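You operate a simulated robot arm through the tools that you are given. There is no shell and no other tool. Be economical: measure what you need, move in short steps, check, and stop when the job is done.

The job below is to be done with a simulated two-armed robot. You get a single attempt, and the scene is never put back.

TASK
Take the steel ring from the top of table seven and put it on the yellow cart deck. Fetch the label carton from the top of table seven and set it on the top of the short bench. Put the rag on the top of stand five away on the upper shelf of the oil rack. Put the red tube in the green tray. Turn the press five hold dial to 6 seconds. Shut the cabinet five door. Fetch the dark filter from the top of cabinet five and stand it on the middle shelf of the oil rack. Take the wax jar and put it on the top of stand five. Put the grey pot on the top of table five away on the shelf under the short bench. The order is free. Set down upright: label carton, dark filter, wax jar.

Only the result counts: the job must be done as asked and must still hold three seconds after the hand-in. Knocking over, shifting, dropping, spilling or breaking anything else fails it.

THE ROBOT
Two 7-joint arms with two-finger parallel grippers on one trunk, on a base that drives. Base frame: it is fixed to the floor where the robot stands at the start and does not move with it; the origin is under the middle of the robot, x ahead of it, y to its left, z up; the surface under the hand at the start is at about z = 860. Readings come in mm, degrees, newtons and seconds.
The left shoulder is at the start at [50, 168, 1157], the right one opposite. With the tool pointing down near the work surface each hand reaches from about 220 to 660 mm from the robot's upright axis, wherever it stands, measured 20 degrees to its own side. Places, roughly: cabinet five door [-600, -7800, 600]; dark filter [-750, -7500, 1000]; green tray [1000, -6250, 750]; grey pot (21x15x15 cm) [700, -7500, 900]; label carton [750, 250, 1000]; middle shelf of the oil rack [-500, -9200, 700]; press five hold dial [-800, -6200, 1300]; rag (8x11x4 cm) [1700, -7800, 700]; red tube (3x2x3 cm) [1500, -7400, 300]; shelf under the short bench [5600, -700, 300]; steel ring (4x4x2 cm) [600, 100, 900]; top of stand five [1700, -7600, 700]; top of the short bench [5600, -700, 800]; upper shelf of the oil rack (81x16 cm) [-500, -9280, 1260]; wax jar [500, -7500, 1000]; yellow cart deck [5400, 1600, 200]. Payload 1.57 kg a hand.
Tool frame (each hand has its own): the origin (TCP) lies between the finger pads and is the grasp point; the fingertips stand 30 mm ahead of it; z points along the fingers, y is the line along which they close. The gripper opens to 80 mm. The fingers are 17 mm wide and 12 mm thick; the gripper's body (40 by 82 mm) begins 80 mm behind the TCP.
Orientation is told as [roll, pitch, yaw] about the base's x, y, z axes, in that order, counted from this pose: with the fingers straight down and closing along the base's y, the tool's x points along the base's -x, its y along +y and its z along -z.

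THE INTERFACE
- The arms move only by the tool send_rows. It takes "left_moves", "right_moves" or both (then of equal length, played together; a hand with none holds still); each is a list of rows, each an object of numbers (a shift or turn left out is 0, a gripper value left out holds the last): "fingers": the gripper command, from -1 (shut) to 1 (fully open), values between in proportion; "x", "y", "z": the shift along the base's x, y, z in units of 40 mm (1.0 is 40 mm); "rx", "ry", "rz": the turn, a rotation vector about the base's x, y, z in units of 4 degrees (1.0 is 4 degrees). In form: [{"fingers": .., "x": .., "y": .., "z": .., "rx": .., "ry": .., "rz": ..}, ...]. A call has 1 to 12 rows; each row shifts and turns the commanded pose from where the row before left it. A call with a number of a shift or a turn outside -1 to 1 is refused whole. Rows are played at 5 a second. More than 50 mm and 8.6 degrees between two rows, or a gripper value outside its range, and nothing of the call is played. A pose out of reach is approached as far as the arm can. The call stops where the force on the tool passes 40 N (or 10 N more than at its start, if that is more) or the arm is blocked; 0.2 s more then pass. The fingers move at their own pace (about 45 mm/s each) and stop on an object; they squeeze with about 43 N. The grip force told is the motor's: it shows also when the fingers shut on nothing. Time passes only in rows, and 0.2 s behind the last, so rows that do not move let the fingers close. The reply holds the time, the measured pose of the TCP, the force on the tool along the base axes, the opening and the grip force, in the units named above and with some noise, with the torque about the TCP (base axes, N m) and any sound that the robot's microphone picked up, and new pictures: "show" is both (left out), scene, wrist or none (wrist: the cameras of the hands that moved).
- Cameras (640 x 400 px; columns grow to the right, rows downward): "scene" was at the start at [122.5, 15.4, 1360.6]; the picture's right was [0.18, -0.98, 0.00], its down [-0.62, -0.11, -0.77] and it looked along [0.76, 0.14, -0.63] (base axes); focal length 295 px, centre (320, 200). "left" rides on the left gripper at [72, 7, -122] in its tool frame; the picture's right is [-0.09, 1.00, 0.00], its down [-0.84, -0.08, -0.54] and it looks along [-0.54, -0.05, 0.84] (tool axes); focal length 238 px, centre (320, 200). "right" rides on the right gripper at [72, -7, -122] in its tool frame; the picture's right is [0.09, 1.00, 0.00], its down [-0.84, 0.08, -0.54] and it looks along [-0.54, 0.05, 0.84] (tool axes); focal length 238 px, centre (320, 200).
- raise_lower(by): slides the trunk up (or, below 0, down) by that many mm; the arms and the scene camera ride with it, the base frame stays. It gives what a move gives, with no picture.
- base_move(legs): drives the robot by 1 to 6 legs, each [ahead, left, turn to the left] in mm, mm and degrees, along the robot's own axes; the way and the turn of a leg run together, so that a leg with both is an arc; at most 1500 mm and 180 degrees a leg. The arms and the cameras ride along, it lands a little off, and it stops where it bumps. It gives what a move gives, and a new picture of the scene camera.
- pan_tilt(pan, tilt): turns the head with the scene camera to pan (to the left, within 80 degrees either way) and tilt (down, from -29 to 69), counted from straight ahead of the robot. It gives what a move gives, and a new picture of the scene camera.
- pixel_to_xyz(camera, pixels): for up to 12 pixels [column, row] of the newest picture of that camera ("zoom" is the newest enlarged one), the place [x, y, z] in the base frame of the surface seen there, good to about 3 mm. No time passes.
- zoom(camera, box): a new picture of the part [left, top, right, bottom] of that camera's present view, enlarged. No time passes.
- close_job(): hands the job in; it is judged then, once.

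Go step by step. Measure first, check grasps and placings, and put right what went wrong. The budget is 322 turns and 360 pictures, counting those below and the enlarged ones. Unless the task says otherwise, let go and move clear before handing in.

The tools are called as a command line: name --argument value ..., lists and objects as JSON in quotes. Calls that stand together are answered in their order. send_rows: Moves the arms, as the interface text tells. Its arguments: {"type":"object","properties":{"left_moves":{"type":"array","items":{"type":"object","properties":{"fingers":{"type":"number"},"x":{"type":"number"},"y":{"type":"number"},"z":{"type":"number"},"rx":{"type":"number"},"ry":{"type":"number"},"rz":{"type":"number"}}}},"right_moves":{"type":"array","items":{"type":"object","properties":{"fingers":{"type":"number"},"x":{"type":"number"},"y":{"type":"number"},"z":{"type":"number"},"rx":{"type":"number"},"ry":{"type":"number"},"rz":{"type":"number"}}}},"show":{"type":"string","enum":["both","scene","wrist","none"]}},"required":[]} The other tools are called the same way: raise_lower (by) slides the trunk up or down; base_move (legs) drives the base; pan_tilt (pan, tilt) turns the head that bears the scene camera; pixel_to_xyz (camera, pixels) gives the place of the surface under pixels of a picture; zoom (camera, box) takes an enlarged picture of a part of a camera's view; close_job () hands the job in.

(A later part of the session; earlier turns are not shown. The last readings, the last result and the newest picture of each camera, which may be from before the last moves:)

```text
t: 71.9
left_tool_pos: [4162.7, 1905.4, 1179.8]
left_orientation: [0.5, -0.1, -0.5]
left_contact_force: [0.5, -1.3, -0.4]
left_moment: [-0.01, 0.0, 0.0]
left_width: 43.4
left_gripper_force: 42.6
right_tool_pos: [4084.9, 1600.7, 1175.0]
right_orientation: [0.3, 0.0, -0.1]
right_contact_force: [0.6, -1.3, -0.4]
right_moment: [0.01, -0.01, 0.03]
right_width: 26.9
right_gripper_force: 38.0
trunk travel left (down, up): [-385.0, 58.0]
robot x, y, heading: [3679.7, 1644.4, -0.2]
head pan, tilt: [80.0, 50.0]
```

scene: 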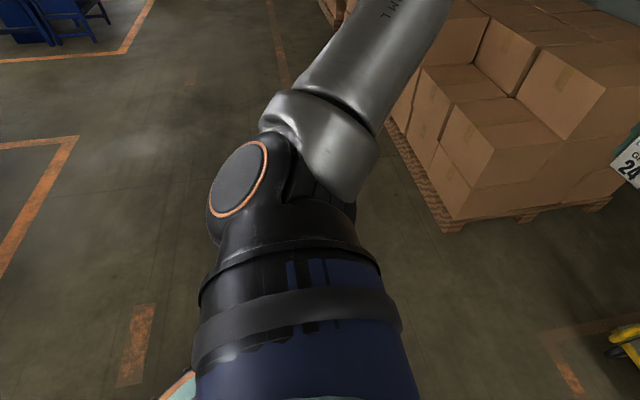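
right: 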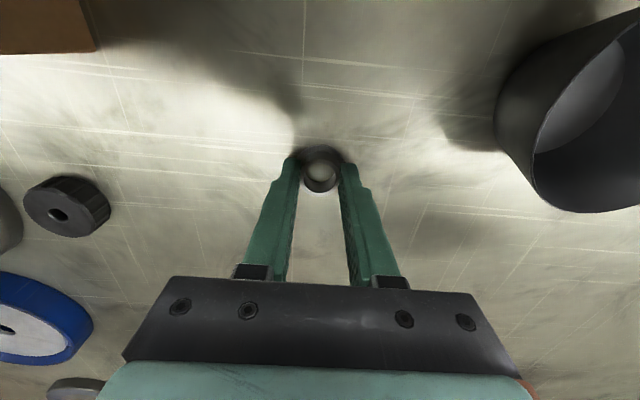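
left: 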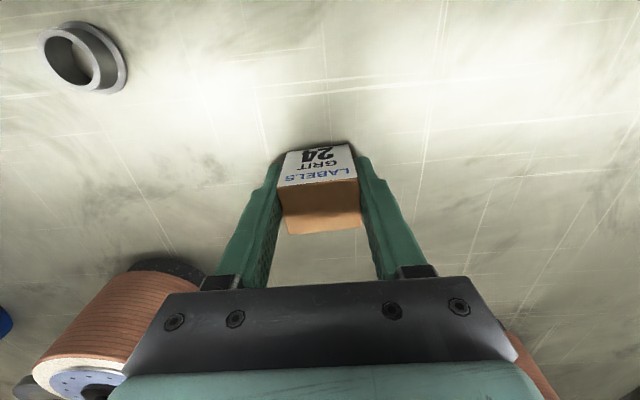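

Nothing visible apart from what the shoulder hides. Step back right 400 and look again.

base_move --legs '[[0, -400, 0]]'

pan_tilt --pan 80 --tilt 25

```text
t: 76.0
left_tool_pos: [4162.9, 1509.0, 1177.2]
left_orientation: [0.2, 0.1, -0.4]
left_contact_force: [0.9, -0.7, -0.5]
left_moment: [0.01, -0.01, 0.03]
left_width: 43.4
left_gripper_force: 43.0
right_tool_pos: [4084.6, 1203.8, 1174.3]
right_orientation: [0.0, 0.0, -0.1]
right_contact_force: [0.6, 0.2, -0.5]
right_moment: [0.0, 0.0, 0.02]
right_width: 27.1
right_gripper_force: 37.7
trunk travel left (down, up): [-385.0, 58.0]
robot x, y, heading: [3676.1, 1249.3, 0.1]
head pan, tilt: [80.0, 50.0]
```

scene: 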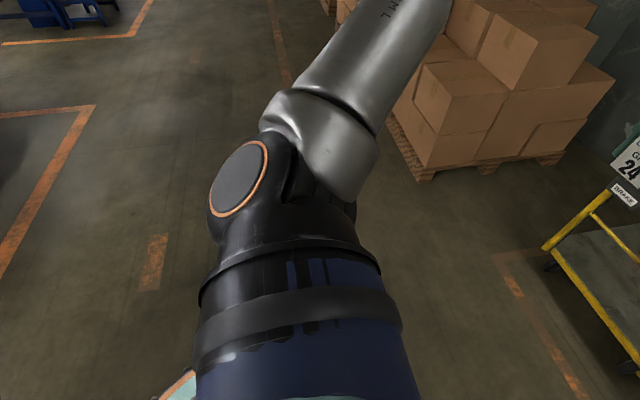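

```text
t: 76.9
left_tool_pos: [4162.0, 1509.5, 1177.6]
left_orientation: [0.2, 0.0, -0.3]
left_contact_force: [0.1, -0.6, 0.1]
left_moment: [0.03, -0.03, 0.0]
left_width: 43.3
left_gripper_force: 43.1
right_tool_pos: [4085.1, 1204.3, 1176.3]
right_orientation: [-0.1, 0.0, 0.0]
right_contact_force: [0.1, -0.5, -0.2]
right_moment: [-0.03, -0.01, 0.0]
right_width: 27.1
right_gripper_force: 37.3
trunk travel left (down, up): [-385.0, 58.0]
robot x, y, heading: [3677.6, 1245.7, -0.2]
head pan, tilt: [80.0, 25.0]
```

scene: 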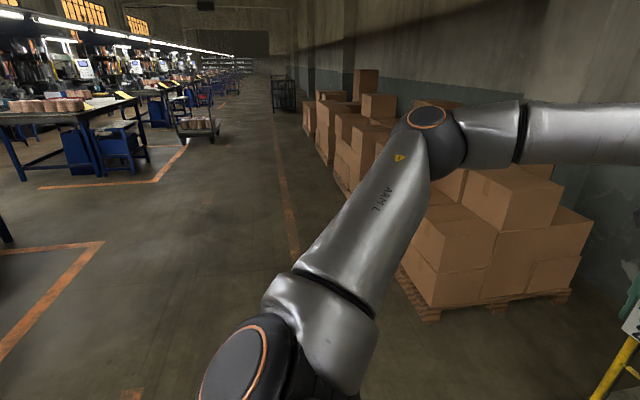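

No obstacle is visible. Test again with a plain strafe from here to learn whether it is a boundary.

base_move --legs '[[0, 600, 0]]'

```text
t: 80.9
left_tool_pos: [4158.5, 1901.5, 1182.8]
left_orientation: [2.1, 0.2, -2.0]
left_contact_force: [0.0, 0.4, -1.1]
left_moment: [0.0, 0.03, 0.0]
left_width: 43.4
left_gripper_force: 42.6
right_tool_pos: [4078.9, 1608.7, 1176.6]
right_orientation: [1.1, -0.4, -0.4]
right_contact_force: [-0.5, 0.7, 0.3]
right_moment: [-0.01, -0.01, 0.02]
right_width: 27.1
right_gripper_force: 37.7
trunk travel left (down, up): [-385.0, 58.0]
robot x, y, heading: [3676.3, 1667.7, -0.4]
head pan, tilt: [80.0, 25.0]
stopped in leg 1: the robot was blocked; the commanded pose is now the measured one
```

scene: 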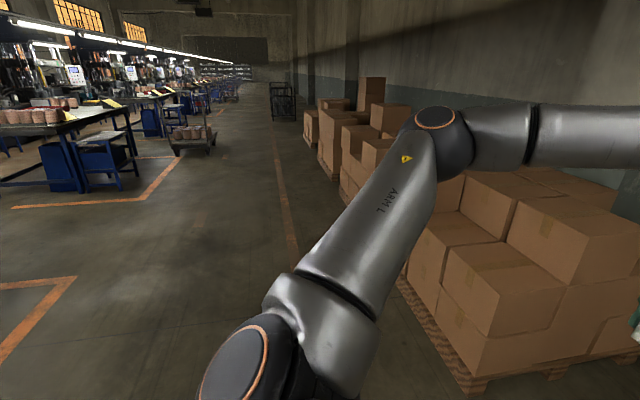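

An unseen boundary blocks the left arm here (its pose was pushed ~2°). I'll deliver the carton first: go right to y≈-700 and look at the short bench.

base_move --legs '[[0, -1200, 0], [0, -1170, 0]]'

pan_tilt --pan 0 --tilt 20

```text
t: 102.0
left_tool_pos: [4141.2, -472.3, 1175.2]
left_orientation: [0.7, 0.5, -2.2]
left_contact_force: [0.7, -0.9, -0.1]
left_moment: [0.01, 0.02, 0.0]
left_width: 43.1
left_gripper_force: 43.0
right_tool_pos: [4058.5, -768.9, 1175.2]
right_orientation: [-0.1, 0.0, -0.8]
right_contact_force: [0.1, 0.0, 0.5]
right_moment: [-0.01, 0.01, 0.02]
right_width: 27.0
right_gripper_force: 37.9
trunk travel left (down, up): [-385.0, 58.0]
robot x, y, heading: [3652.0, -722.7, -1.2]
head pan, tilt: [80.0, 25.0]
```

scene: 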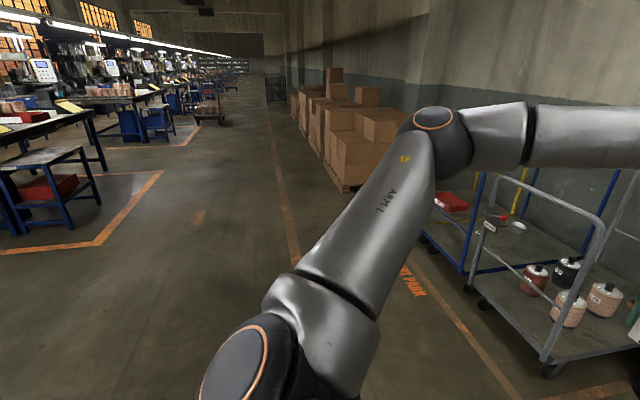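

```text
t: 103.5
left_tool_pos: [4139.9, -470.9, 1175.8]
left_orientation: [0.7, 0.5, -2.3]
left_contact_force: [0.2, 0.4, -0.6]
left_moment: [-0.03, -0.03, 0.0]
left_width: 43.1
left_gripper_force: 42.9
right_tool_pos: [4058.8, -769.1, 1175.0]
right_orientation: [0.0, 0.1, -0.9]
right_contact_force: [0.3, -0.2, -0.3]
right_moment: [0.0, -0.02, -0.01]
right_width: 26.7
right_gripper_force: 37.8
trunk travel left (down, up): [-385.0, 58.0]
robot x, y, heading: [3651.9, -721.1, -0.8]
head pan, tilt: [0.0, 20.0]
```

scene: 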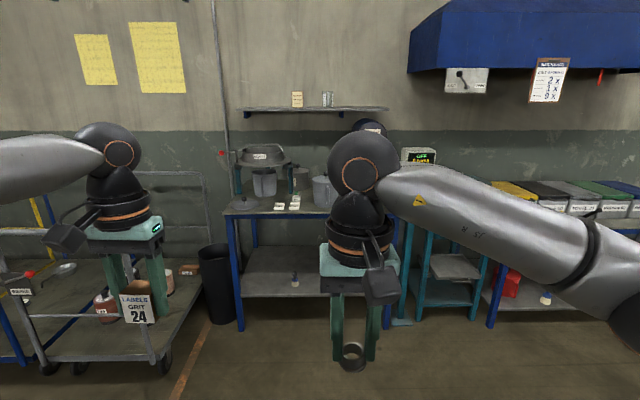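

The bench at columns 225–390 should be the short bench. Measure its top, shelf, and objects.

zoom --camera "scene" --box '[200, 90, 440, 340]'

pixel_to_xyz --camera "scene" --pixels '[[230, 207], [260, 210], [300, 212], [325, 210], [262, 185], [320, 185], [293, 205], [260, 285], [300, 285], [295, 278], [400, 205], [218, 260]]'

```text
1.60 times, centred on (320, 215) of scene
```

zoom: 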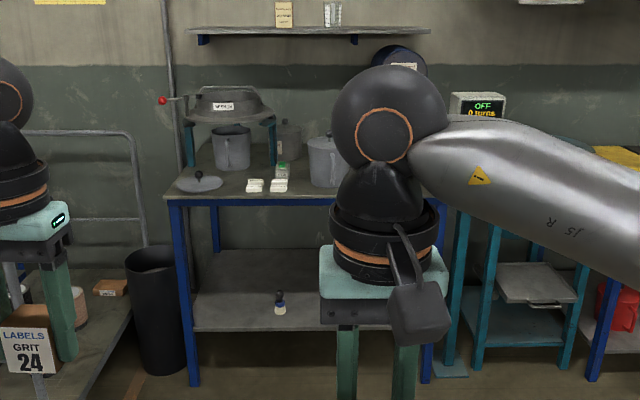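

```text
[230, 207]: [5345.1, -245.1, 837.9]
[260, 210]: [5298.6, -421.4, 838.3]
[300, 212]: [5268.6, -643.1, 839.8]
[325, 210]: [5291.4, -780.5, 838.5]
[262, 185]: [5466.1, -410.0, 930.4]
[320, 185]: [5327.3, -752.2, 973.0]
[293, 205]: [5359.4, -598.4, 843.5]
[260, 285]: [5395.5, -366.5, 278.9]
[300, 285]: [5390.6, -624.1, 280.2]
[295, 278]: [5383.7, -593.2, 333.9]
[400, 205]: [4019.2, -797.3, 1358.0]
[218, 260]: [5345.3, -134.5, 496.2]
```

Bench top z≈838, front edge x≈5265. Move closer and look at the free parts, including under-shelf space for the pot later.

base_move --legs '[[950, 0, 1]]'

pan_tilt --pan 5 --tilt 35

```text
t: 108.5
left_tool_pos: [5090.6, -470.8, 1175.1]
left_orientation: [0.7, 0.5, -1.1]
left_contact_force: [0.2, 0.8, -0.9]
left_moment: [0.0, 0.0, -0.02]
left_width: 43.4
left_gripper_force: 42.4
right_tool_pos: [5013.8, -768.3, 1174.2]
right_orientation: [0.1, 0.1, 0.2]
right_contact_force: [0.7, 0.4, -0.8]
right_moment: [-0.02, 0.0, 0.01]
right_width: 26.9
right_gripper_force: 37.8
trunk travel left (down, up): [-385.0, 58.0]
robot x, y, heading: [4608.7, -730.7, 0.3]
head pan, tilt: [0.0, 20.0]
```

scene: 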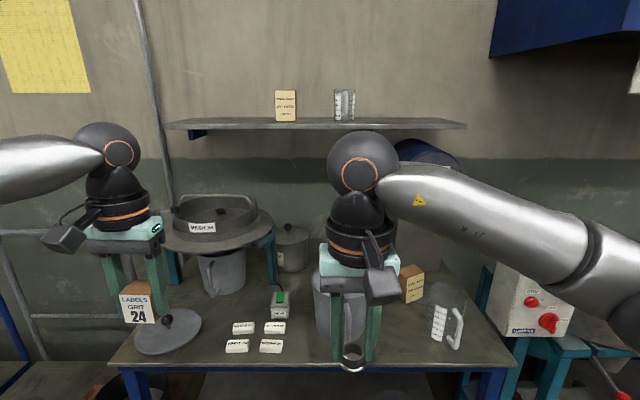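

```text
t: 109.2
left_tool_pos: [5091.1, -470.6, 1175.3]
left_orientation: [0.7, 0.5, -1.1]
left_contact_force: [-0.3, 0.1, 0.1]
left_moment: [-0.01, 0.01, 0.03]
left_width: 43.2
left_gripper_force: 43.2
right_tool_pos: [5014.6, -768.1, 1174.8]
right_orientation: [0.1, 0.1, 0.1]
right_contact_force: [-0.2, -0.1, -0.5]
right_moment: [0.0, -0.01, -0.03]
right_width: 27.0
right_gripper_force: 38.1
trunk travel left (down, up): [-385.0, 58.0]
robot x, y, heading: [4606.7, -730.3, 0.1]
head pan, tilt: [5.0, 35.0]
```

scene: 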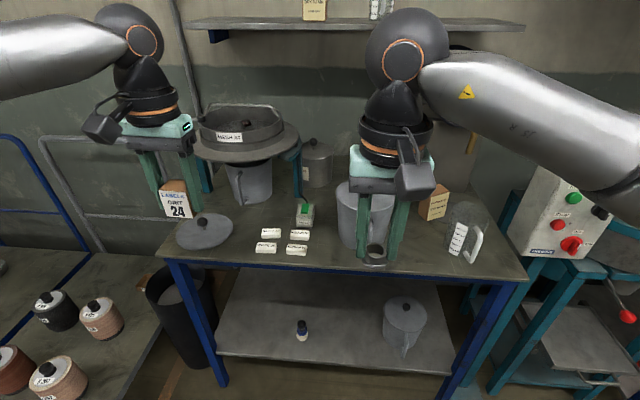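

There is free top space around (325,235), between cards and the grey jug. Measure it.

pixel_to_xyz --camera "scene" --pixels '[[325, 255], [325, 235], [325, 215], [308, 235], [306, 250], [338, 240], [345, 235], [232, 240], [255, 255], [415, 250], [250, 225], [277, 215]]'

pixel_to_xyz --camera "scene" --pixels '[[250, 320], [350, 310], [360, 350], [260, 350], [230, 350], [440, 360], [303, 320], [303, 330], [385, 320], [405, 350], [340, 280], [420, 300]]'

```text
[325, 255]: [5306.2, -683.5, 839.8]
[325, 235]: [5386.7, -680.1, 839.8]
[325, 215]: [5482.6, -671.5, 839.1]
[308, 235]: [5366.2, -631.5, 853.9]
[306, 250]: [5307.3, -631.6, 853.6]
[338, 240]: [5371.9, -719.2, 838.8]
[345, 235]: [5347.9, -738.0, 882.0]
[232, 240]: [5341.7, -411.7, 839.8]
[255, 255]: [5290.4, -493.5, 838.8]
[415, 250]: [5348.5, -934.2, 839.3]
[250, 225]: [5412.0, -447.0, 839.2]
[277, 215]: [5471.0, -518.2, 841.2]
```

```text
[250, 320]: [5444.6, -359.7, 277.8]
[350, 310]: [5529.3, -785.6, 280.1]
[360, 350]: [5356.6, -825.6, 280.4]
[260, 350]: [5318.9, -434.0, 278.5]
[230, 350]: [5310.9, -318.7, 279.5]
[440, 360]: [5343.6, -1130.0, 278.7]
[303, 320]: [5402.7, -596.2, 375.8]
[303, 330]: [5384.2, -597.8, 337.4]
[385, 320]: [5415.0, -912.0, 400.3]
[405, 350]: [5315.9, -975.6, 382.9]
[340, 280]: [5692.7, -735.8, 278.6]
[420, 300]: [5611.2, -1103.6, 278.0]
```

I'll place the carton at about (5312,−690). Shift base ahead 218 and right 160, then lower the trunk.

base_move --legs '[[218, -160, 0]]'

raise_lower --by -170

send_rows --left_moves '[{"rx": -0.17, "ry": -0.12, "rz": 0.27}, {}]' --show "both"

```text
t: 111.3
left_tool_pos: [5308.7, -631.3, 1175.5]
left_orientation: [0.7, 0.6, -1.2]
left_contact_force: [0.1, 0.4, -0.6]
left_moment: [-0.02, 0.03, 0.03]
left_width: 42.9
left_gripper_force: 43.0
right_tool_pos: [5231.0, -929.7, 1175.6]
right_orientation: [0.0, 0.0, 0.2]
right_contact_force: [-0.2, -0.1, -0.5]
right_moment: [0.0, -0.01, -0.03]
right_width: 27.0
right_gripper_force: 37.9
trunk travel left (down, up): [-385.0, 58.0]
robot x, y, heading: [4824.0, -887.9, 0.3]
head pan, tilt: [5.0, 35.0]
```

scene: 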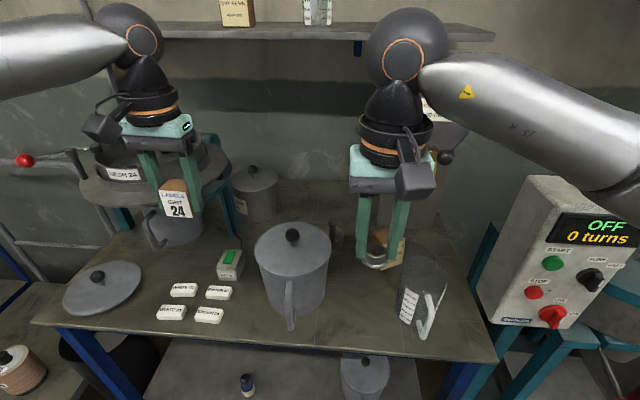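

```text
t: 113.2
left_tool_pos: [5308.6, -630.0, 1005.2]
left_orientation: [0.6, 0.6, -1.1]
left_contact_force: [0.7, -0.2, -1.2]
left_moment: [0.01, -0.06, 0.04]
left_width: 43.3
left_gripper_force: 42.8
right_tool_pos: [5231.0, -928.6, 1005.4]
right_orientation: [0.0, 0.0, 0.2]
right_contact_force: [-0.6, -0.2, -0.2]
right_moment: [0.03, 0.0, 0.0]
right_width: 27.0
right_gripper_force: 38.0
trunk travel left (down, up): [-215.0, 228.0]
robot x, y, heading: [4822.4, -890.2, 0.0]
head pan, tilt: [5.0, 35.0]
```

```text
t: 113.8
left_tool_pos: [5308.5, -631.3, 1005.9]
left_orientation: [0.0, 0.0, -0.1]
left_contact_force: [0.0, 0.0, -0.4]
left_moment: [-0.03, 0.02, 0.01]
left_width: 43.2
left_gripper_force: 43.1
right_tool_pos: [5231.5, -929.7, 1005.7]
right_orientation: [0.0, 0.0, 0.3]
right_contact_force: [-1.6, -0.1, 0.4]
right_moment: [-0.02, 0.02, 0.0]
right_width: 27.1
right_gripper_force: 37.8
trunk travel left (down, up): [-215.0, 228.0]
robot x, y, heading: [4822.5, -888.6, -0.3]
head pan, tilt: [5.0, 35.0]
```

scene: 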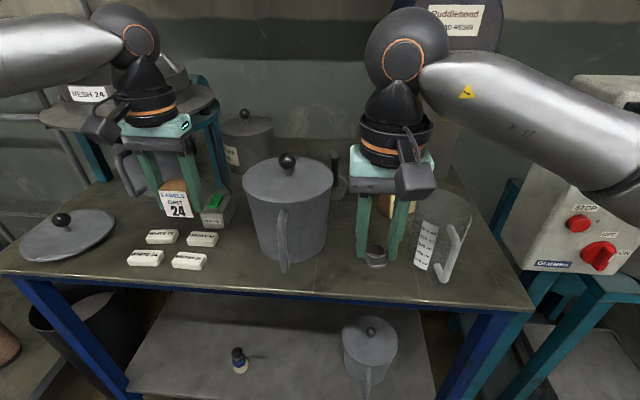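
left: 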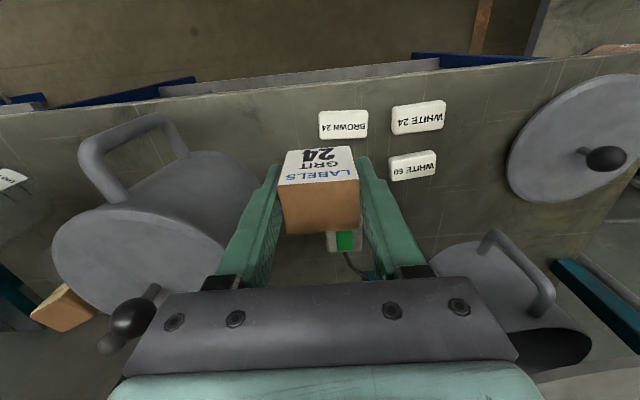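

Check the jug's near edges against the target spot (5312,−690).

pixel_to_xyz --camera "scene" --pixels '[[285, 250], [278, 215], [255, 210], [250, 230], [225, 265], [206, 258], [217, 238], [235, 255], [205, 268], [230, 280]]'

```text
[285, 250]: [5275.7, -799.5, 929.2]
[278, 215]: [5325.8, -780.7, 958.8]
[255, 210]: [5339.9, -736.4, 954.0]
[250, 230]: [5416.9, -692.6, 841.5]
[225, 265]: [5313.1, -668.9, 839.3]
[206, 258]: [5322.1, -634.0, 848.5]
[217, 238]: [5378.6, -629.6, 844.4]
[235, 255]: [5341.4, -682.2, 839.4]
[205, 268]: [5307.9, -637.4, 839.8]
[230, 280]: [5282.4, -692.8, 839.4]
```

Spot is clear. Move right 52 mm, then down 120.

send_rows --left_moves '[{"y": -0.65}, {"y": -0.65}, {"z": -0.9}, {"z": -0.9}, {"z": -0.9}]' --show "both"

```text
t: 115.0
left_tool_pos: [5308.1, -684.4, 896.6]
left_orientation: [0.0, 0.0, -0.1]
left_contact_force: [1.6, -0.9, 0.1]
left_moment: [-0.01, -0.01, -0.01]
left_width: 43.4
left_gripper_force: 43.2
right_tool_pos: [5231.3, -929.3, 1005.4]
right_orientation: [-0.1, 0.0, 0.1]
right_contact_force: [0.5, -0.2, 0.8]
right_moment: [0.01, -0.01, -0.01]
right_width: 27.1
right_gripper_force: 37.1
trunk travel left (down, up): [-215.0, 228.0]
robot x, y, heading: [4825.8, -889.2, -0.1]
head pan, tilt: [5.0, 35.0]
```

scene: 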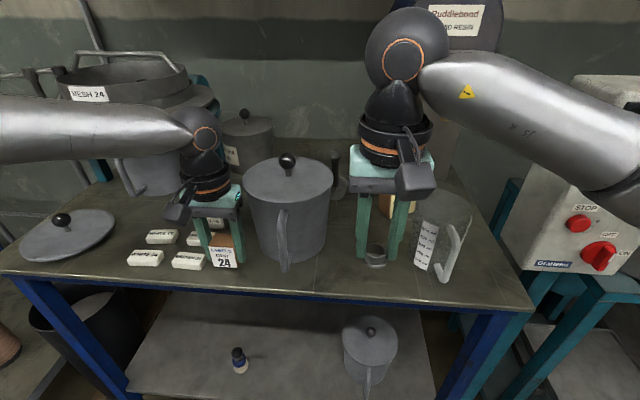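
left: 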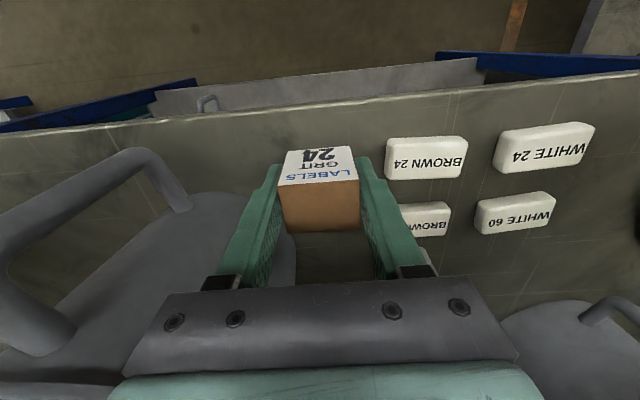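

Close to surface. Lower slowly with slight further right shift.

send_rows --left_moves '[{"z": -0.2, "y": -0.08}, {"z": -0.17}, {"z": -0.08}, {}]' --show "wrist"

```text
t: 116.0
left_tool_pos: [5308.5, -686.0, 878.1]
left_orientation: [0.0, 0.0, 0.0]
left_contact_force: [-0.4, 0.0, -0.9]
left_moment: [0.01, 0.01, 0.01]
left_width: 43.1
left_gripper_force: 43.0
right_tool_pos: [5231.2, -930.1, 1005.6]
right_orientation: [0.0, 0.0, 0.2]
right_contact_force: [-0.1, 0.2, 0.8]
right_moment: [0.0, -0.02, 0.0]
right_width: 27.3
right_gripper_force: 37.7
trunk travel left (down, up): [-215.0, 228.0]
robot x, y, heading: [4825.5, -888.4, 0.2]
head pan, tilt: [5.0, 35.0]
```

left: 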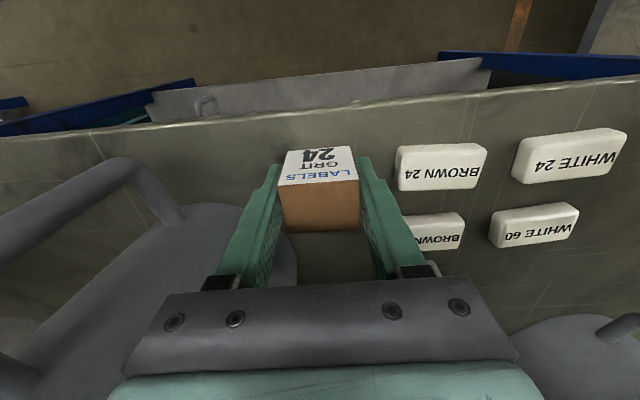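

send_rows --left_moves '[{"z": -0.05}, {"z": -0.05}, {}]' --show "none"

```text
t: 116.8
left_tool_pos: [5308.0, -686.7, 876.2]
left_orientation: [0.0, -0.1, -0.1]
left_contact_force: [-1.3, 1.4, 6.2]
left_moment: [-0.02, -0.05, -0.01]
left_width: 43.3
left_gripper_force: 43.1
right_tool_pos: [5230.4, -928.5, 1005.3]
right_orientation: [0.0, 0.0, 0.3]
right_contact_force: [-0.7, -0.3, 0.0]
right_moment: [0.0, 0.0, 0.0]
right_width: 27.2
right_gripper_force: 37.3
trunk travel left (down, up): [-215.0, 228.0]
robot x, y, heading: [4826.0, -893.0, 0.2]
head pan, tilt: [5.0, 35.0]
```

Contact (6 N up). Open slightly to 54 mm, and rise.

send_rows --left_moves '[{"fingers": 0.35}, {}, {}, {"z": 0.5}, {"z": 0.8}, {"z": 0.8}, {"z": 0.8}]' --show "both"

```text
t: 118.4
left_tool_pos: [5308.3, -686.4, 992.4]
left_orientation: [0.1, -0.1, -0.1]
left_contact_force: [-0.9, -0.5, -0.7]
left_moment: [0.02, 0.0, 0.02]
left_width: 53.9
left_gripper_force: 0.0
right_tool_pos: [5230.0, -930.0, 1004.9]
right_orientation: [0.0, -0.1, 0.2]
right_contact_force: [0.3, 0.1, -0.2]
right_moment: [-0.01, 0.01, 0.0]
right_width: 27.1
right_gripper_force: 37.4
trunk travel left (down, up): [-215.0, 228.0]
robot x, y, heading: [4825.8, -889.5, 0.1]
head pan, tilt: [5.0, 35.0]
```

scene: 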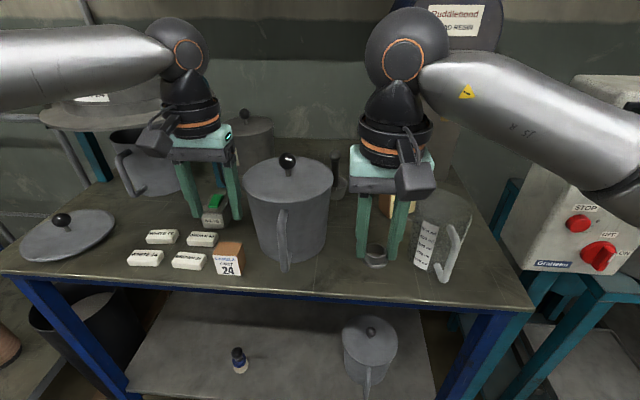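
left: 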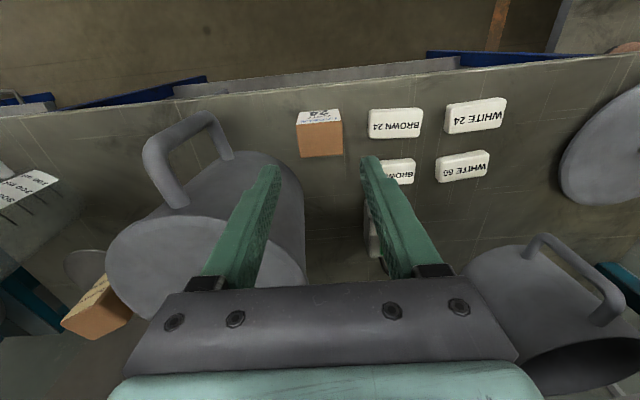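

Carton stands properly. Back away, raise the trunk, and look down to see the base's front extent.

base_move --legs '[[-700, 0, 0]]'

raise_lower --by 170

pan_tilt --pan 0 --tilt 69

pixel_to_xyz --camera "scene" --pixels '[[320, 200], [320, 250], [320, 300], [320, 330], [320, 360], [320, 390]]'

```text
t: 122.2
left_tool_pos: [4615.8, -685.9, 992.6]
left_orientation: [0.0, 0.1, 0.0]
left_contact_force: [0.0, 0.2, -0.2]
left_moment: [-0.02, 0.0, -0.01]
left_width: 53.9
left_gripper_force: 0.1
right_tool_pos: [4538.4, -928.5, 1004.7]
right_orientation: [0.0, -0.1, 0.4]
right_contact_force: [0.4, 0.0, -0.3]
right_moment: [-0.01, -0.02, -0.01]
right_width: 27.0
right_gripper_force: 37.7
trunk travel left (down, up): [-215.0, 228.0]
robot x, y, heading: [4132.1, -885.5, 0.2]
head pan, tilt: [5.0, 35.0]
```

scene: 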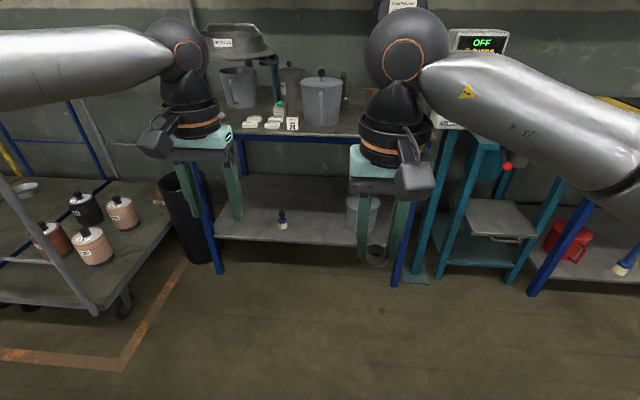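

```text
t: 124.1
left_tool_pos: [4616.2, -685.5, 1161.3]
left_orientation: [0.0, -0.1, 0.0]
left_contact_force: [1.1, -1.4, 0.3]
left_moment: [0.02, -0.02, 0.03]
left_width: 53.9
left_gripper_force: 0.1
right_tool_pos: [4539.5, -929.6, 1175.0]
right_orientation: [0.0, -0.1, 0.4]
right_contact_force: [-0.2, -0.3, -0.2]
right_moment: [0.0, -0.04, 0.02]
right_width: 26.9
right_gripper_force: 38.1
trunk travel left (down, up): [-385.0, 58.0]
robot x, y, heading: [4133.4, -887.6, -0.1]
head pan, tilt: [5.0, 35.0]
```

```text
t: 125.1
left_tool_pos: [4616.0, -686.8, 1162.0]
left_orientation: [0.0, 0.0, 0.0]
left_contact_force: [-0.9, 0.3, -0.7]
left_moment: [-0.03, 0.02, 0.03]
left_width: 53.8
left_gripper_force: 0.2
right_tool_pos: [4538.7, -928.8, 1175.6]
right_orientation: [0.0, 0.0, 0.3]
right_contact_force: [-0.5, -0.7, 0.4]
right_moment: [0.01, -0.02, 0.02]
right_width: 27.1
right_gripper_force: 38.3
trunk travel left (down, up): [-385.0, 58.0]
robot x, y, heading: [4132.9, -890.7, 0.1]
head pan, tilt: [0.0, 68.8]
```

scene: 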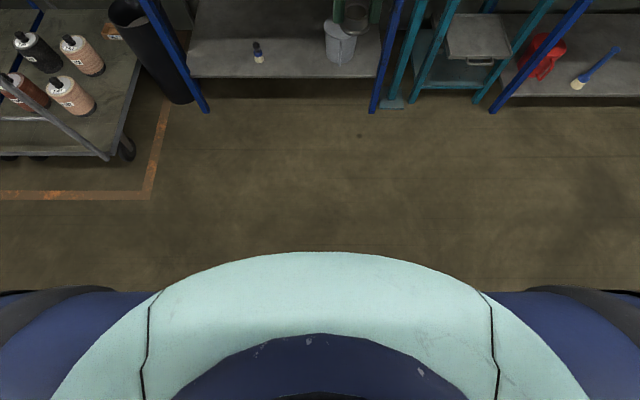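

```text
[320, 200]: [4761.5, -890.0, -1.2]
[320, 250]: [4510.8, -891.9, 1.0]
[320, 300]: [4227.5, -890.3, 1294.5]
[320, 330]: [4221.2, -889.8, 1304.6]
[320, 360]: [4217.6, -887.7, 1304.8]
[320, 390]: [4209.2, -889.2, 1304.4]
```

Base front is hidden. Before approaching the cart, test in free air whether the right hand can reach low and forward with a 45° pitch: lower the trunk, then pitch and extend.

raise_lower --by -385

send_rows --right_moves '[{"ry": -1, "z": -0.5}, {"ry": -1, "z": -0.5}, {"ry": -1, "z": -0.5}, {"ry": -1, "z": -0.5}, {"ry": -1, "z": -0.5}, {"ry": -1, "z": -0.5}, {"ry": -1, "z": -0.5}, {"ry": -1, "z": -0.5}, {"ry": -1, "z": -0.5}, {"ry": -1, "z": -0.5}, {"ry": -1, "z": -0.5}, {"z": -0.5}]' --show "none"

send_rows --right_moves '[{"x": 0.6, "z": -0.9}, {"x": 0.6, "z": -0.9}, {"x": 0.6, "z": -0.9}, {"x": 0.6, "z": -0.9}, {"x": 0.6, "z": -0.9}, {"x": 0.6, "z": -0.9}, {"x": 0.6, "z": -0.9}, {"x": 0.6, "z": -0.6}]' --show "none"

pan_tilt --pan -20 --tilt 50

```text
t: 128.8
left_tool_pos: [4614.3, -685.7, 776.7]
left_orientation: [0.0, 0.0, 0.0]
left_contact_force: [-0.5, 0.0, -0.5]
left_moment: [-0.04, 0.01, -0.04]
left_width: 53.8
left_gripper_force: 0.0
right_tool_pos: [4538.9, -930.2, 790.7]
right_orientation: [0.0, 0.0, 0.3]
right_contact_force: [0.9, -0.9, 0.0]
right_moment: [0.0, 0.02, -0.01]
right_width: 26.9
right_gripper_force: 37.8
trunk travel left (down, up): [0.0, 443.0]
robot x, y, heading: [4131.9, -889.8, 0.2]
head pan, tilt: [0.0, 68.8]
```

```text
t: 131.4
left_tool_pos: [4616.1, -686.0, 776.9]
left_orientation: [-0.1, -0.1, 0.0]
left_contact_force: [0.5, -0.5, -0.7]
left_moment: [-0.01, -0.01, -0.01]
left_width: 54.4
left_gripper_force: 0.1
right_tool_pos: [4539.7, -929.7, 550.2]
right_orientation: [-0.2, -44.0, 0.5]
right_contact_force: [-0.5, 0.6, -0.8]
right_moment: [-0.02, 0.0, 0.0]
right_width: 27.0
right_gripper_force: 38.2
trunk travel left (down, up): [0.0, 443.0]
robot x, y, heading: [4131.9, -889.5, -0.0]
head pan, tilt: [0.0, 68.8]
```

```text
t: 133.4
left_tool_pos: [4615.4, -685.8, 777.2]
left_orientation: [-0.1, 0.1, -0.1]
left_contact_force: [0.2, 0.5, -0.5]
left_moment: [-0.03, -0.02, 0.01]
left_width: 54.1
left_gripper_force: 0.0
right_tool_pos: [4738.6, -948.2, 309.9]
right_orientation: [-1.6, -46.4, 0.8]
right_contact_force: [-0.7, 0.2, 0.0]
right_moment: [-0.03, -0.04, 0.05]
right_width: 27.1
right_gripper_force: 38.0
right hand out of reach, approached as far as the arm can: row 8
trunk travel left (down, up): [0.0, 443.0]
robot x, y, heading: [4133.1, -889.8, -0.1]
head pan, tilt: [0.0, 68.8]
stopped in row 8 (right hand): the arm was blocked; the commanded pose is now the measured one
```

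```text
t: 134.3
left_tool_pos: [4617.3, -686.8, 776.5]
left_orientation: [0.0, 0.0, 0.1]
left_contact_force: [0.5, -1.1, -0.4]
left_moment: [-0.03, 0.01, -0.01]
left_width: 54.1
left_gripper_force: 0.0
right_tool_pos: [4737.1, -949.2, 308.2]
right_orientation: [-1.5, -46.4, 0.8]
right_contact_force: [-0.2, -0.2, -0.7]
right_moment: [0.04, -0.05, 0.0]
right_width: 27.0
right_gripper_force: 38.0
trunk travel left (down, up): [0.0, 443.0]
robot x, y, heading: [4130.5, -889.7, 0.4]
head pan, tilt: [-20.0, 50.0]
```

scene: 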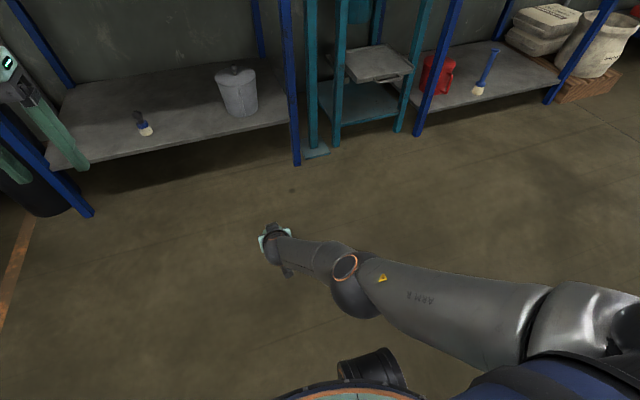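

Reached (605 ahead, z 308) with the 46° pitch. Measure where the arm lies to see if it clears a bar.

pixel_to_xyz --camera "scene" --pixels '[[275, 232], [300, 250], [325, 255], [348, 265], [355, 305], [340, 290], [400, 280], [450, 300], [520, 310], [290, 268]]'

zoom --camera "scene" --box '[240, 200, 440, 325]'

```text
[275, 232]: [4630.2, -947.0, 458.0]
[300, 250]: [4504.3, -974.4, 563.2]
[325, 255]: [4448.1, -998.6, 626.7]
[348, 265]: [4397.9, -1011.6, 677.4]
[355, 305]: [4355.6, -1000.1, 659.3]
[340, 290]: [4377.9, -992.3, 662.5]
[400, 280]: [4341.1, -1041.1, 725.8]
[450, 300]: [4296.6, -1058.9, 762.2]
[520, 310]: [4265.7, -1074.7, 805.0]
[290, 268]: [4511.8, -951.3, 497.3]
```

```text
3.20 times, centred on (340, 262) of scene
```

zoom: 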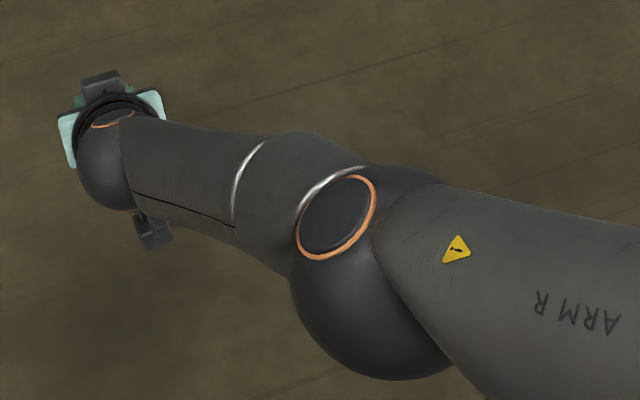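

The arm is then a nearly straight line of ~770 mm from the shoulder. My plan: with the robot turned ~45° left (right shoulder leading), hold the right arm straight, 50° down, along +x, and thread it through the cart's window by small base and trunk steps. First tuck the left hand and drive to about (3930,1580).

send_rows --left_moves '[{"x": -0.9, "y": -0.3}, {"x": -0.9, "y": -0.3}, {"x": -0.9, "y": -0.3}, {"x": -0.9, "y": -0.3}]' --right_moves '[{"z": 0.9}, {"z": 0.9}, {"z": 0.9}, {"z": 0.9}]' --show "none"

base_move --legs '[[-200, 0, 0], [0, 1240, 0], [0, 1230, 0]]'

```text
t: 135.3
left_tool_pos: [4471.1, -735.2, 777.5]
left_orientation: [0.0, 0.0, 0.1]
left_contact_force: [-0.4, -0.3, -0.4]
left_moment: [-0.01, 0.01, -0.02]
left_width: 53.9
left_gripper_force: 0.1
right_tool_pos: [4773.7, -931.7, 361.6]
right_orientation: [-1.5, -46.1, 0.6]
right_contact_force: [0.5, -0.3, 0.2]
right_moment: [-0.01, -0.02, -0.04]
right_width: 27.0
right_gripper_force: 37.8
right hand out of reach, approached as far as the arm can: row 1, 2, 3, 4
trunk travel left (down, up): [0.0, 443.0]
robot x, y, heading: [4127.3, -886.8, 0.3]
head pan, tilt: [-20.0, 50.0]
```

```text
t: 158.2
left_tool_pos: [4276.8, 1728.5, 777.7]
left_orientation: [0.1, -0.1, -0.4]
left_contact_force: [0.2, -0.7, -0.5]
left_moment: [-0.03, 0.0, -0.03]
left_width: 54.1
left_gripper_force: 0.0
right_tool_pos: [4577.0, 1528.9, 361.6]
right_orientation: [-1.6, -46.2, 0.3]
right_contact_force: [0.8, 0.6, 0.7]
right_moment: [0.03, 0.0, -0.01]
right_width: 26.9
right_gripper_force: 37.5
trunk travel left (down, up): [0.0, 443.0]
robot x, y, heading: [3932.3, 1578.0, -0.4]
head pan, tilt: [-20.0, 50.0]
```

scene: 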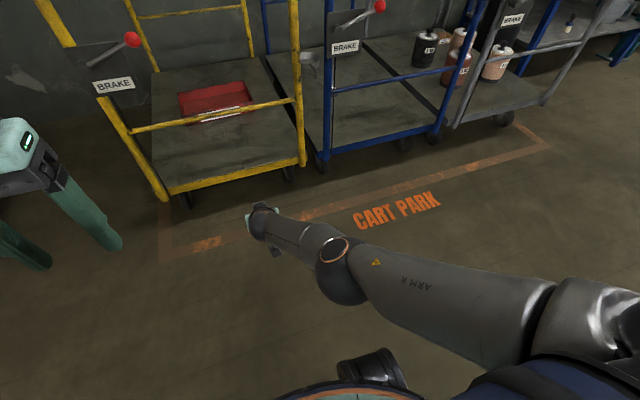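

Turn the base 45° left (after a small shift right), then swing the right arm back to point along +x.

base_move --legs '[[0, -230, 0], [0, 0, 45]]'

send_rows --right_moves '[{"x": -0.5, "z": 0.6, "y": -0.5}, {"x": -0.5, "z": 0.6, "y": -0.5}, {"y": -0.9, "rz": -1}, {"y": -0.9, "rz": -1}, {"y": -0.9, "rz": -1}, {"y": -0.9, "rz": -1}, {"y": -0.9, "rz": -1}, {"y": -0.9, "rz": -1}, {"y": -0.9, "rz": -1}, {"y": -0.9, "rz": -1}, {"y": -0.9, "rz": -1}, {"y": -0.9, "rz": -1}]' --show "scene"

```text
t: 162.9
left_tool_pos: [4069.4, 1694.8, 777.4]
left_orientation: [0.0, 0.0, 44.5]
left_contact_force: [-0.7, -0.2, -1.1]
left_moment: [0.01, -0.03, 0.0]
left_width: 54.1
left_gripper_force: 0.0
right_tool_pos: [4422.4, 1766.0, 361.4]
right_orientation: [-1.6, -46.2, 45.2]
right_contact_force: [0.4, 0.5, -0.3]
right_moment: [0.01, 0.01, 0.05]
right_width: 27.1
right_gripper_force: 37.9
trunk travel left (down, up): [0.0, 443.0]
robot x, y, heading: [3931.9, 1346.1, 44.5]
head pan, tilt: [-20.0, 50.0]
```

scene: 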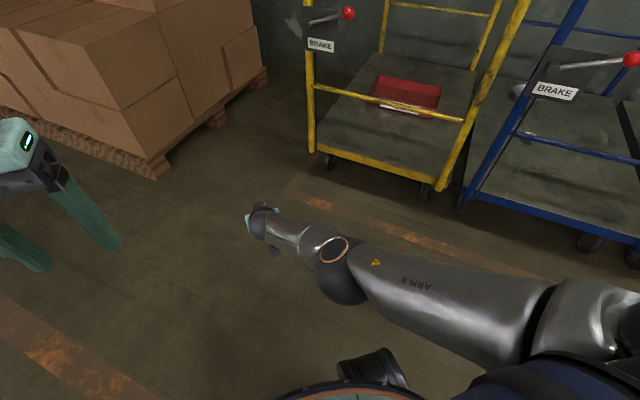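

```text
t: 165.7
left_tool_pos: [4069.1, 1693.3, 776.8]
left_orientation: [-0.1, 0.0, 44.6]
left_contact_force: [0.0, 0.6, 0.0]
left_moment: [0.01, 0.01, 0.0]
left_width: 54.1
left_gripper_force: 0.0
right_tool_pos: [4431.6, 1663.0, 344.9]
right_orientation: [1.5, -51.1, 1.2]
right_contact_force: [-0.3, 0.0, 0.7]
right_moment: [-0.01, 0.0, 0.01]
right_width: 26.9
right_gripper_force: 37.2
right hand out of reach, approached as far as the arm can: row 1, 2, 3, 4, 5, 6, 7, 8, 9, 10, 11, 12
trunk travel left (down, up): [0.0, 443.0]
robot x, y, heading: [3937.0, 1345.4, 44.8]
head pan, tilt: [-20.0, 50.0]
stopped in row 12 (right hand): the arm was blocked; the commanded pose is now the measured one
```

scene: 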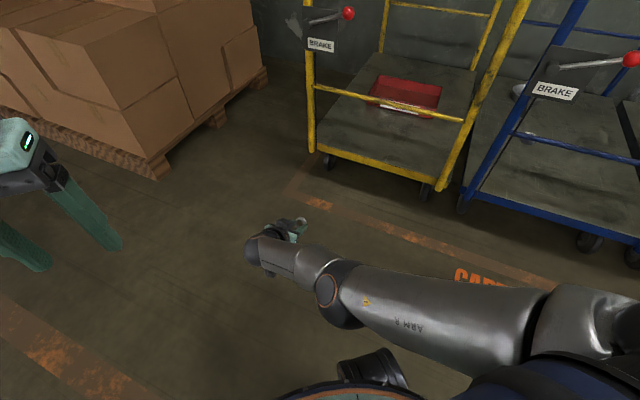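

Stuck near full stretch. Retract straight toward the shoulder first.

send_rows --right_moves '[{"x": -0.45, "y": -0.55, "z": 0.65}, {"x": -0.45, "y": -0.55, "z": 0.65}, {"x": -0.45, "y": -0.55, "z": 0.65}, {"x": -0.45, "y": -0.55, "z": 0.65}, {"x": 0, "y": -0.7, "z": 0.4}, {"x": 0, "y": -0.7, "z": 0.4}]' --show "scene"

```text
t: 167.1
left_tool_pos: [4067.9, 1695.1, 777.3]
left_orientation: [0.0, 0.0, 44.6]
left_contact_force: [-0.6, -0.8, -0.5]
left_moment: [-0.04, -0.02, 0.0]
left_width: 54.0
left_gripper_force: 0.0
right_tool_pos: [4431.1, 1663.1, 343.3]
right_orientation: [1.5, -50.9, 1.2]
right_contact_force: [0.0, -1.0, -0.5]
right_moment: [-0.01, 0.0, -0.04]
right_width: 27.1
right_gripper_force: 38.1
right hand out of reach, approached as far as the arm can: row 1, 2, 3, 4, 5, 6
trunk travel left (down, up): [0.0, 443.0]
robot x, y, heading: [3931.9, 1342.9, 44.7]
head pan, tilt: [-20.0, 50.0]
```

scene: 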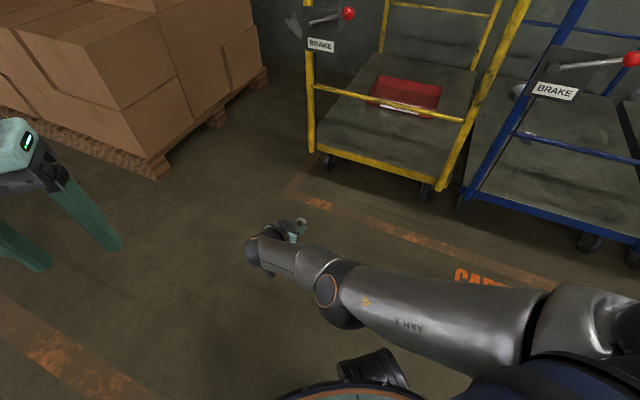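

The solver is at the straight-elbow singularity. Undo the yaw turn and then retract.

send_rows --right_moves '[{"rz": 1}, {"rz": 1}, {"rz": 1}, {"rz": 1}, {"rz": 1}, {"rz": 1}, {"rz": 1}, {"rz": 1}, {"rz": 1}, {"rz": 1}, {"ry": 0.7, "rx": -0.7, "z": 0.3}, {"ry": 0.7, "rx": -0.7, "z": 0.3}]' --show "none"

send_rows --right_moves '[{"x": -0.6, "y": -0.6, "z": 0.2}, {"x": -0.6, "y": -0.6, "z": 0.2}, {"x": -0.6, "y": -0.6, "z": 0.2}]' --show "none"

```text
t: 169.7
left_tool_pos: [4068.5, 1694.2, 776.8]
left_orientation: [0.0, 0.0, 44.6]
left_contact_force: [0.5, -0.9, -0.6]
left_moment: [0.02, -0.01, 0.02]
left_width: 54.3
left_gripper_force: 0.0
right_tool_pos: [4432.3, 1662.2, 347.7]
right_orientation: [-0.9, -50.3, 2.6]
right_contact_force: [0.7, -0.5, 0.3]
right_moment: [0.0, 0.01, 0.0]
right_width: 27.1
right_gripper_force: 37.7
right hand out of reach, approached as far as the arm can: row 1, 2, 3, 4, 5, 6, 7, 8, 9, 10, 11, 12
trunk travel left (down, up): [0.0, 443.0]
robot x, y, heading: [3932.0, 1347.8, 44.5]
head pan, tilt: [-20.0, 50.0]
```

```text
t: 170.5
left_tool_pos: [4068.9, 1693.2, 776.7]
left_orientation: [0.0, 0.0, 44.6]
left_contact_force: [0.1, 0.8, -0.5]
left_moment: [0.0, 0.02, -0.01]
left_width: 54.2
left_gripper_force: 0.1
right_tool_pos: [4353.1, 1598.0, 374.8]
right_orientation: [0.4, -50.2, 2.2]
right_contact_force: [0.1, -0.3, -0.7]
right_moment: [0.03, 0.03, -0.01]
right_width: 26.9
right_gripper_force: 37.5
right hand out of reach, approached as far as the arm can: row 1
trunk travel left (down, up): [0.0, 443.0]
robot x, y, heading: [3936.2, 1340.4, 44.5]
head pan, tilt: [-20.0, 50.0]
```

Recovered. Now swing the hand right in y, with margin from full stretch.

send_rows --right_moves '[{"y": -0.9, "z": 0.3}, {"y": -0.9, "z": 0.3}, {"y": -0.9}, {"y": -0.9}, {"y": -0.9, "x": 0.2}, {"y": -0.9, "x": 0.3}, {"y": -0.9, "x": 0.3}, {"y": -0.9, "x": 0.3}, {"y": -0.9, "x": 0.3}]' --show "scene"

```text
t: 171.5
left_tool_pos: [4068.3, 1693.3, 777.1]
left_orientation: [-0.1, 0.0, 44.6]
left_contact_force: [-0.1, -0.9, -0.3]
left_moment: [0.04, 0.0, 0.03]
left_width: 54.3
left_gripper_force: 0.1
right_tool_pos: [4358.9, 1470.8, 402.8]
right_orientation: [2.7, -51.3, -0.2]
right_contact_force: [0.7, 0.0, -0.3]
right_moment: [0.01, 0.03, 0.02]
right_width: 27.2
right_gripper_force: 37.8
trunk travel left (down, up): [0.0, 443.0]
robot x, y, heading: [3933.1, 1346.5, 44.7]
head pan, tilt: [-20.0, 50.0]
stopped in row 4 (right hand): the force on the tool passed its limit at 49 N (the readings are from after the stop); the commanded pose is now the measured one
```

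scene: 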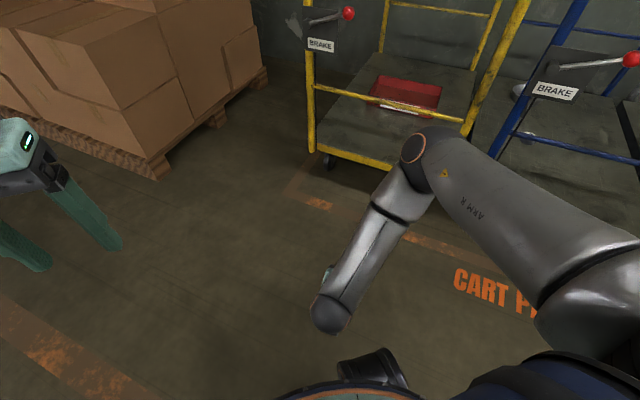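

A swift elbow swing tripped the force limit; ring still held (27 mm). Continue slower.

send_rows --right_moves '[{"y": -0.5}, {"y": -0.5}, {"y": -0.5}, {"y": -0.5}, {"y": -0.5}, {"y": -0.5}, {"y": -0.5}, {"y": -0.5}, {"y": -0.5}, {"y": -0.5}]' --show "scene"

```text
t: 172.0
left_tool_pos: [4068.3, 1695.4, 776.0]
left_orientation: [0.0, -0.1, 44.5]
left_contact_force: [1.1, 0.5, 0.0]
left_moment: [0.0, -0.01, -0.02]
left_width: 54.0
left_gripper_force: 0.0
right_tool_pos: [4366.9, 1447.3, 407.5]
right_orientation: [4.6, -52.4, -2.3]
right_contact_force: [1.7, 0.5, 0.1]
right_moment: [0.03, 0.03, 0.14]
right_width: 27.0
right_gripper_force: 38.0
trunk travel left (down, up): [0.0, 443.0]
robot x, y, heading: [3932.1, 1342.3, 44.7]
head pan, tilt: [-20.0, 50.0]
stopped in row 2 (right hand): the force on the tool passed its limit at 44 N (the readings are from after the stop); the commanded pose is now the measured one
```

scene: 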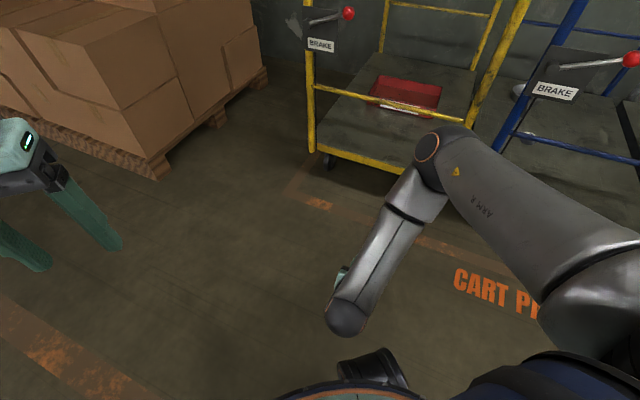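

Likely the hand touches its own forearm in this fold. Unwind the pitch and rise first.

send_rows --right_moves '[{"z": 0.5}, {"ry": 1, "z": 0.5}, {"ry": 1, "z": 0.5}, {"ry": 1, "z": 0.5}, {"ry": 1, "z": 0.5}, {"ry": 1, "z": 0.5}, {"ry": 1, "z": 0.5}, {"ry": 1, "z": 0.3}, {"ry": 1}, {"ry": 1}, {"ry": 1}, {"ry": 1}]' --show "scene"

```text
t: 174.6
left_tool_pos: [4067.5, 1693.9, 776.6]
left_orientation: [0.0, 0.0, 44.6]
left_contact_force: [-0.5, 0.5, 0.7]
left_moment: [-0.02, 0.04, 0.02]
left_width: 54.1
left_gripper_force: 0.1
right_tool_pos: [4365.4, 1448.3, 559.2]
right_orientation: [3.0, -8.4, -1.3]
right_contact_force: [0.5, 0.8, 0.0]
right_moment: [0.0, 0.02, -0.02]
right_width: 27.0
right_gripper_force: 37.7
trunk travel left (down, up): [0.0, 443.0]
robot x, y, heading: [3932.1, 1344.2, 45.0]
head pan, tilt: [-20.0, 50.0]
```

scene: 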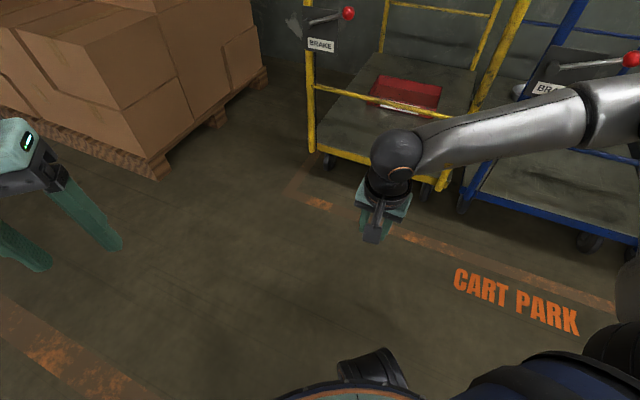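

Good, normal posture again. Swing to y≈1262 tool-down and extend, then pitch.

send_rows --right_moves '[{"y": -0.7, "x": 0.3}, {"y": -0.7, "x": 0.3}, {"y": -0.7, "x": 0.3}, {"y": -0.7, "x": 0.3}, {"y": -0.7, "x": 0.3}, {"y": -0.7, "x": 0.3, "z": -0.4}, {"y": -0.5, "x": 0.3, "z": -0.5}]' --show "none"

send_rows --right_moves '[{"ry": -1, "z": -0.6}, {"ry": -1, "z": -0.6}, {"ry": -1, "z": -0.6}, {"ry": -1, "z": -0.6}, {"ry": -1, "z": -0.4}, {"ry": -1, "z": -0.4}, {"ry": -1, "x": 0.2, "z": -0.4}, {"ry": -1, "x": 0.2, "z": -0.4}, {"ry": -1, "x": 0.2}]' --show "scene"

```text
t: 176.2
left_tool_pos: [4068.8, 1694.0, 776.3]
left_orientation: [0.0, 0.0, 44.7]
left_contact_force: [-0.7, -0.4, -0.6]
left_moment: [0.02, 0.0, -0.03]
left_width: 53.9
left_gripper_force: 0.0
right_tool_pos: [4450.8, 1260.2, 524.6]
right_orientation: [3.2, -8.7, -1.4]
right_contact_force: [0.5, -0.5, -0.2]
right_moment: [0.03, -0.02, 0.01]
right_width: 27.2
right_gripper_force: 37.8
trunk travel left (down, up): [0.0, 443.0]
robot x, y, heading: [3934.7, 1346.1, 44.8]
head pan, tilt: [-20.0, 50.0]
```

```text
t: 178.2
left_tool_pos: [4068.8, 1694.3, 777.0]
left_orientation: [-0.2, 0.0, 44.6]
left_contact_force: [0.5, 0.3, 0.7]
left_moment: [0.01, 0.0, 0.03]
left_width: 53.9
left_gripper_force: 0.1
right_tool_pos: [4496.4, 1272.9, 414.6]
right_orientation: [3.0, -33.3, -1.7]
right_contact_force: [0.0, 0.0, -0.5]
right_moment: [-0.01, 0.01, -0.03]
right_width: 26.9
right_gripper_force: 37.9
right hand out of reach, approached as far as the arm can: row 6, 7, 8, 9
trunk travel left (down, up): [0.0, 443.0]
robot x, y, heading: [3934.8, 1350.3, 44.6]
head pan, tilt: [-20.0, 50.0]
```

scene: 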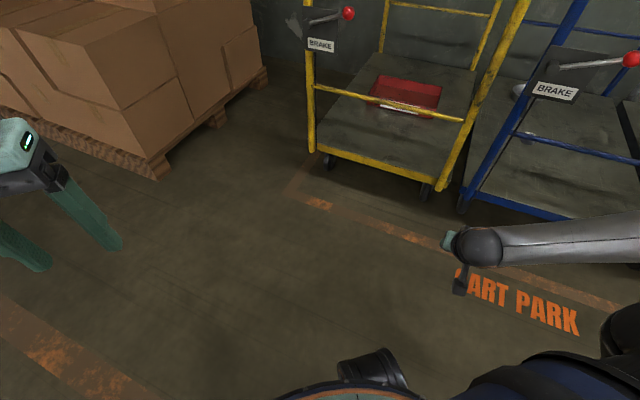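

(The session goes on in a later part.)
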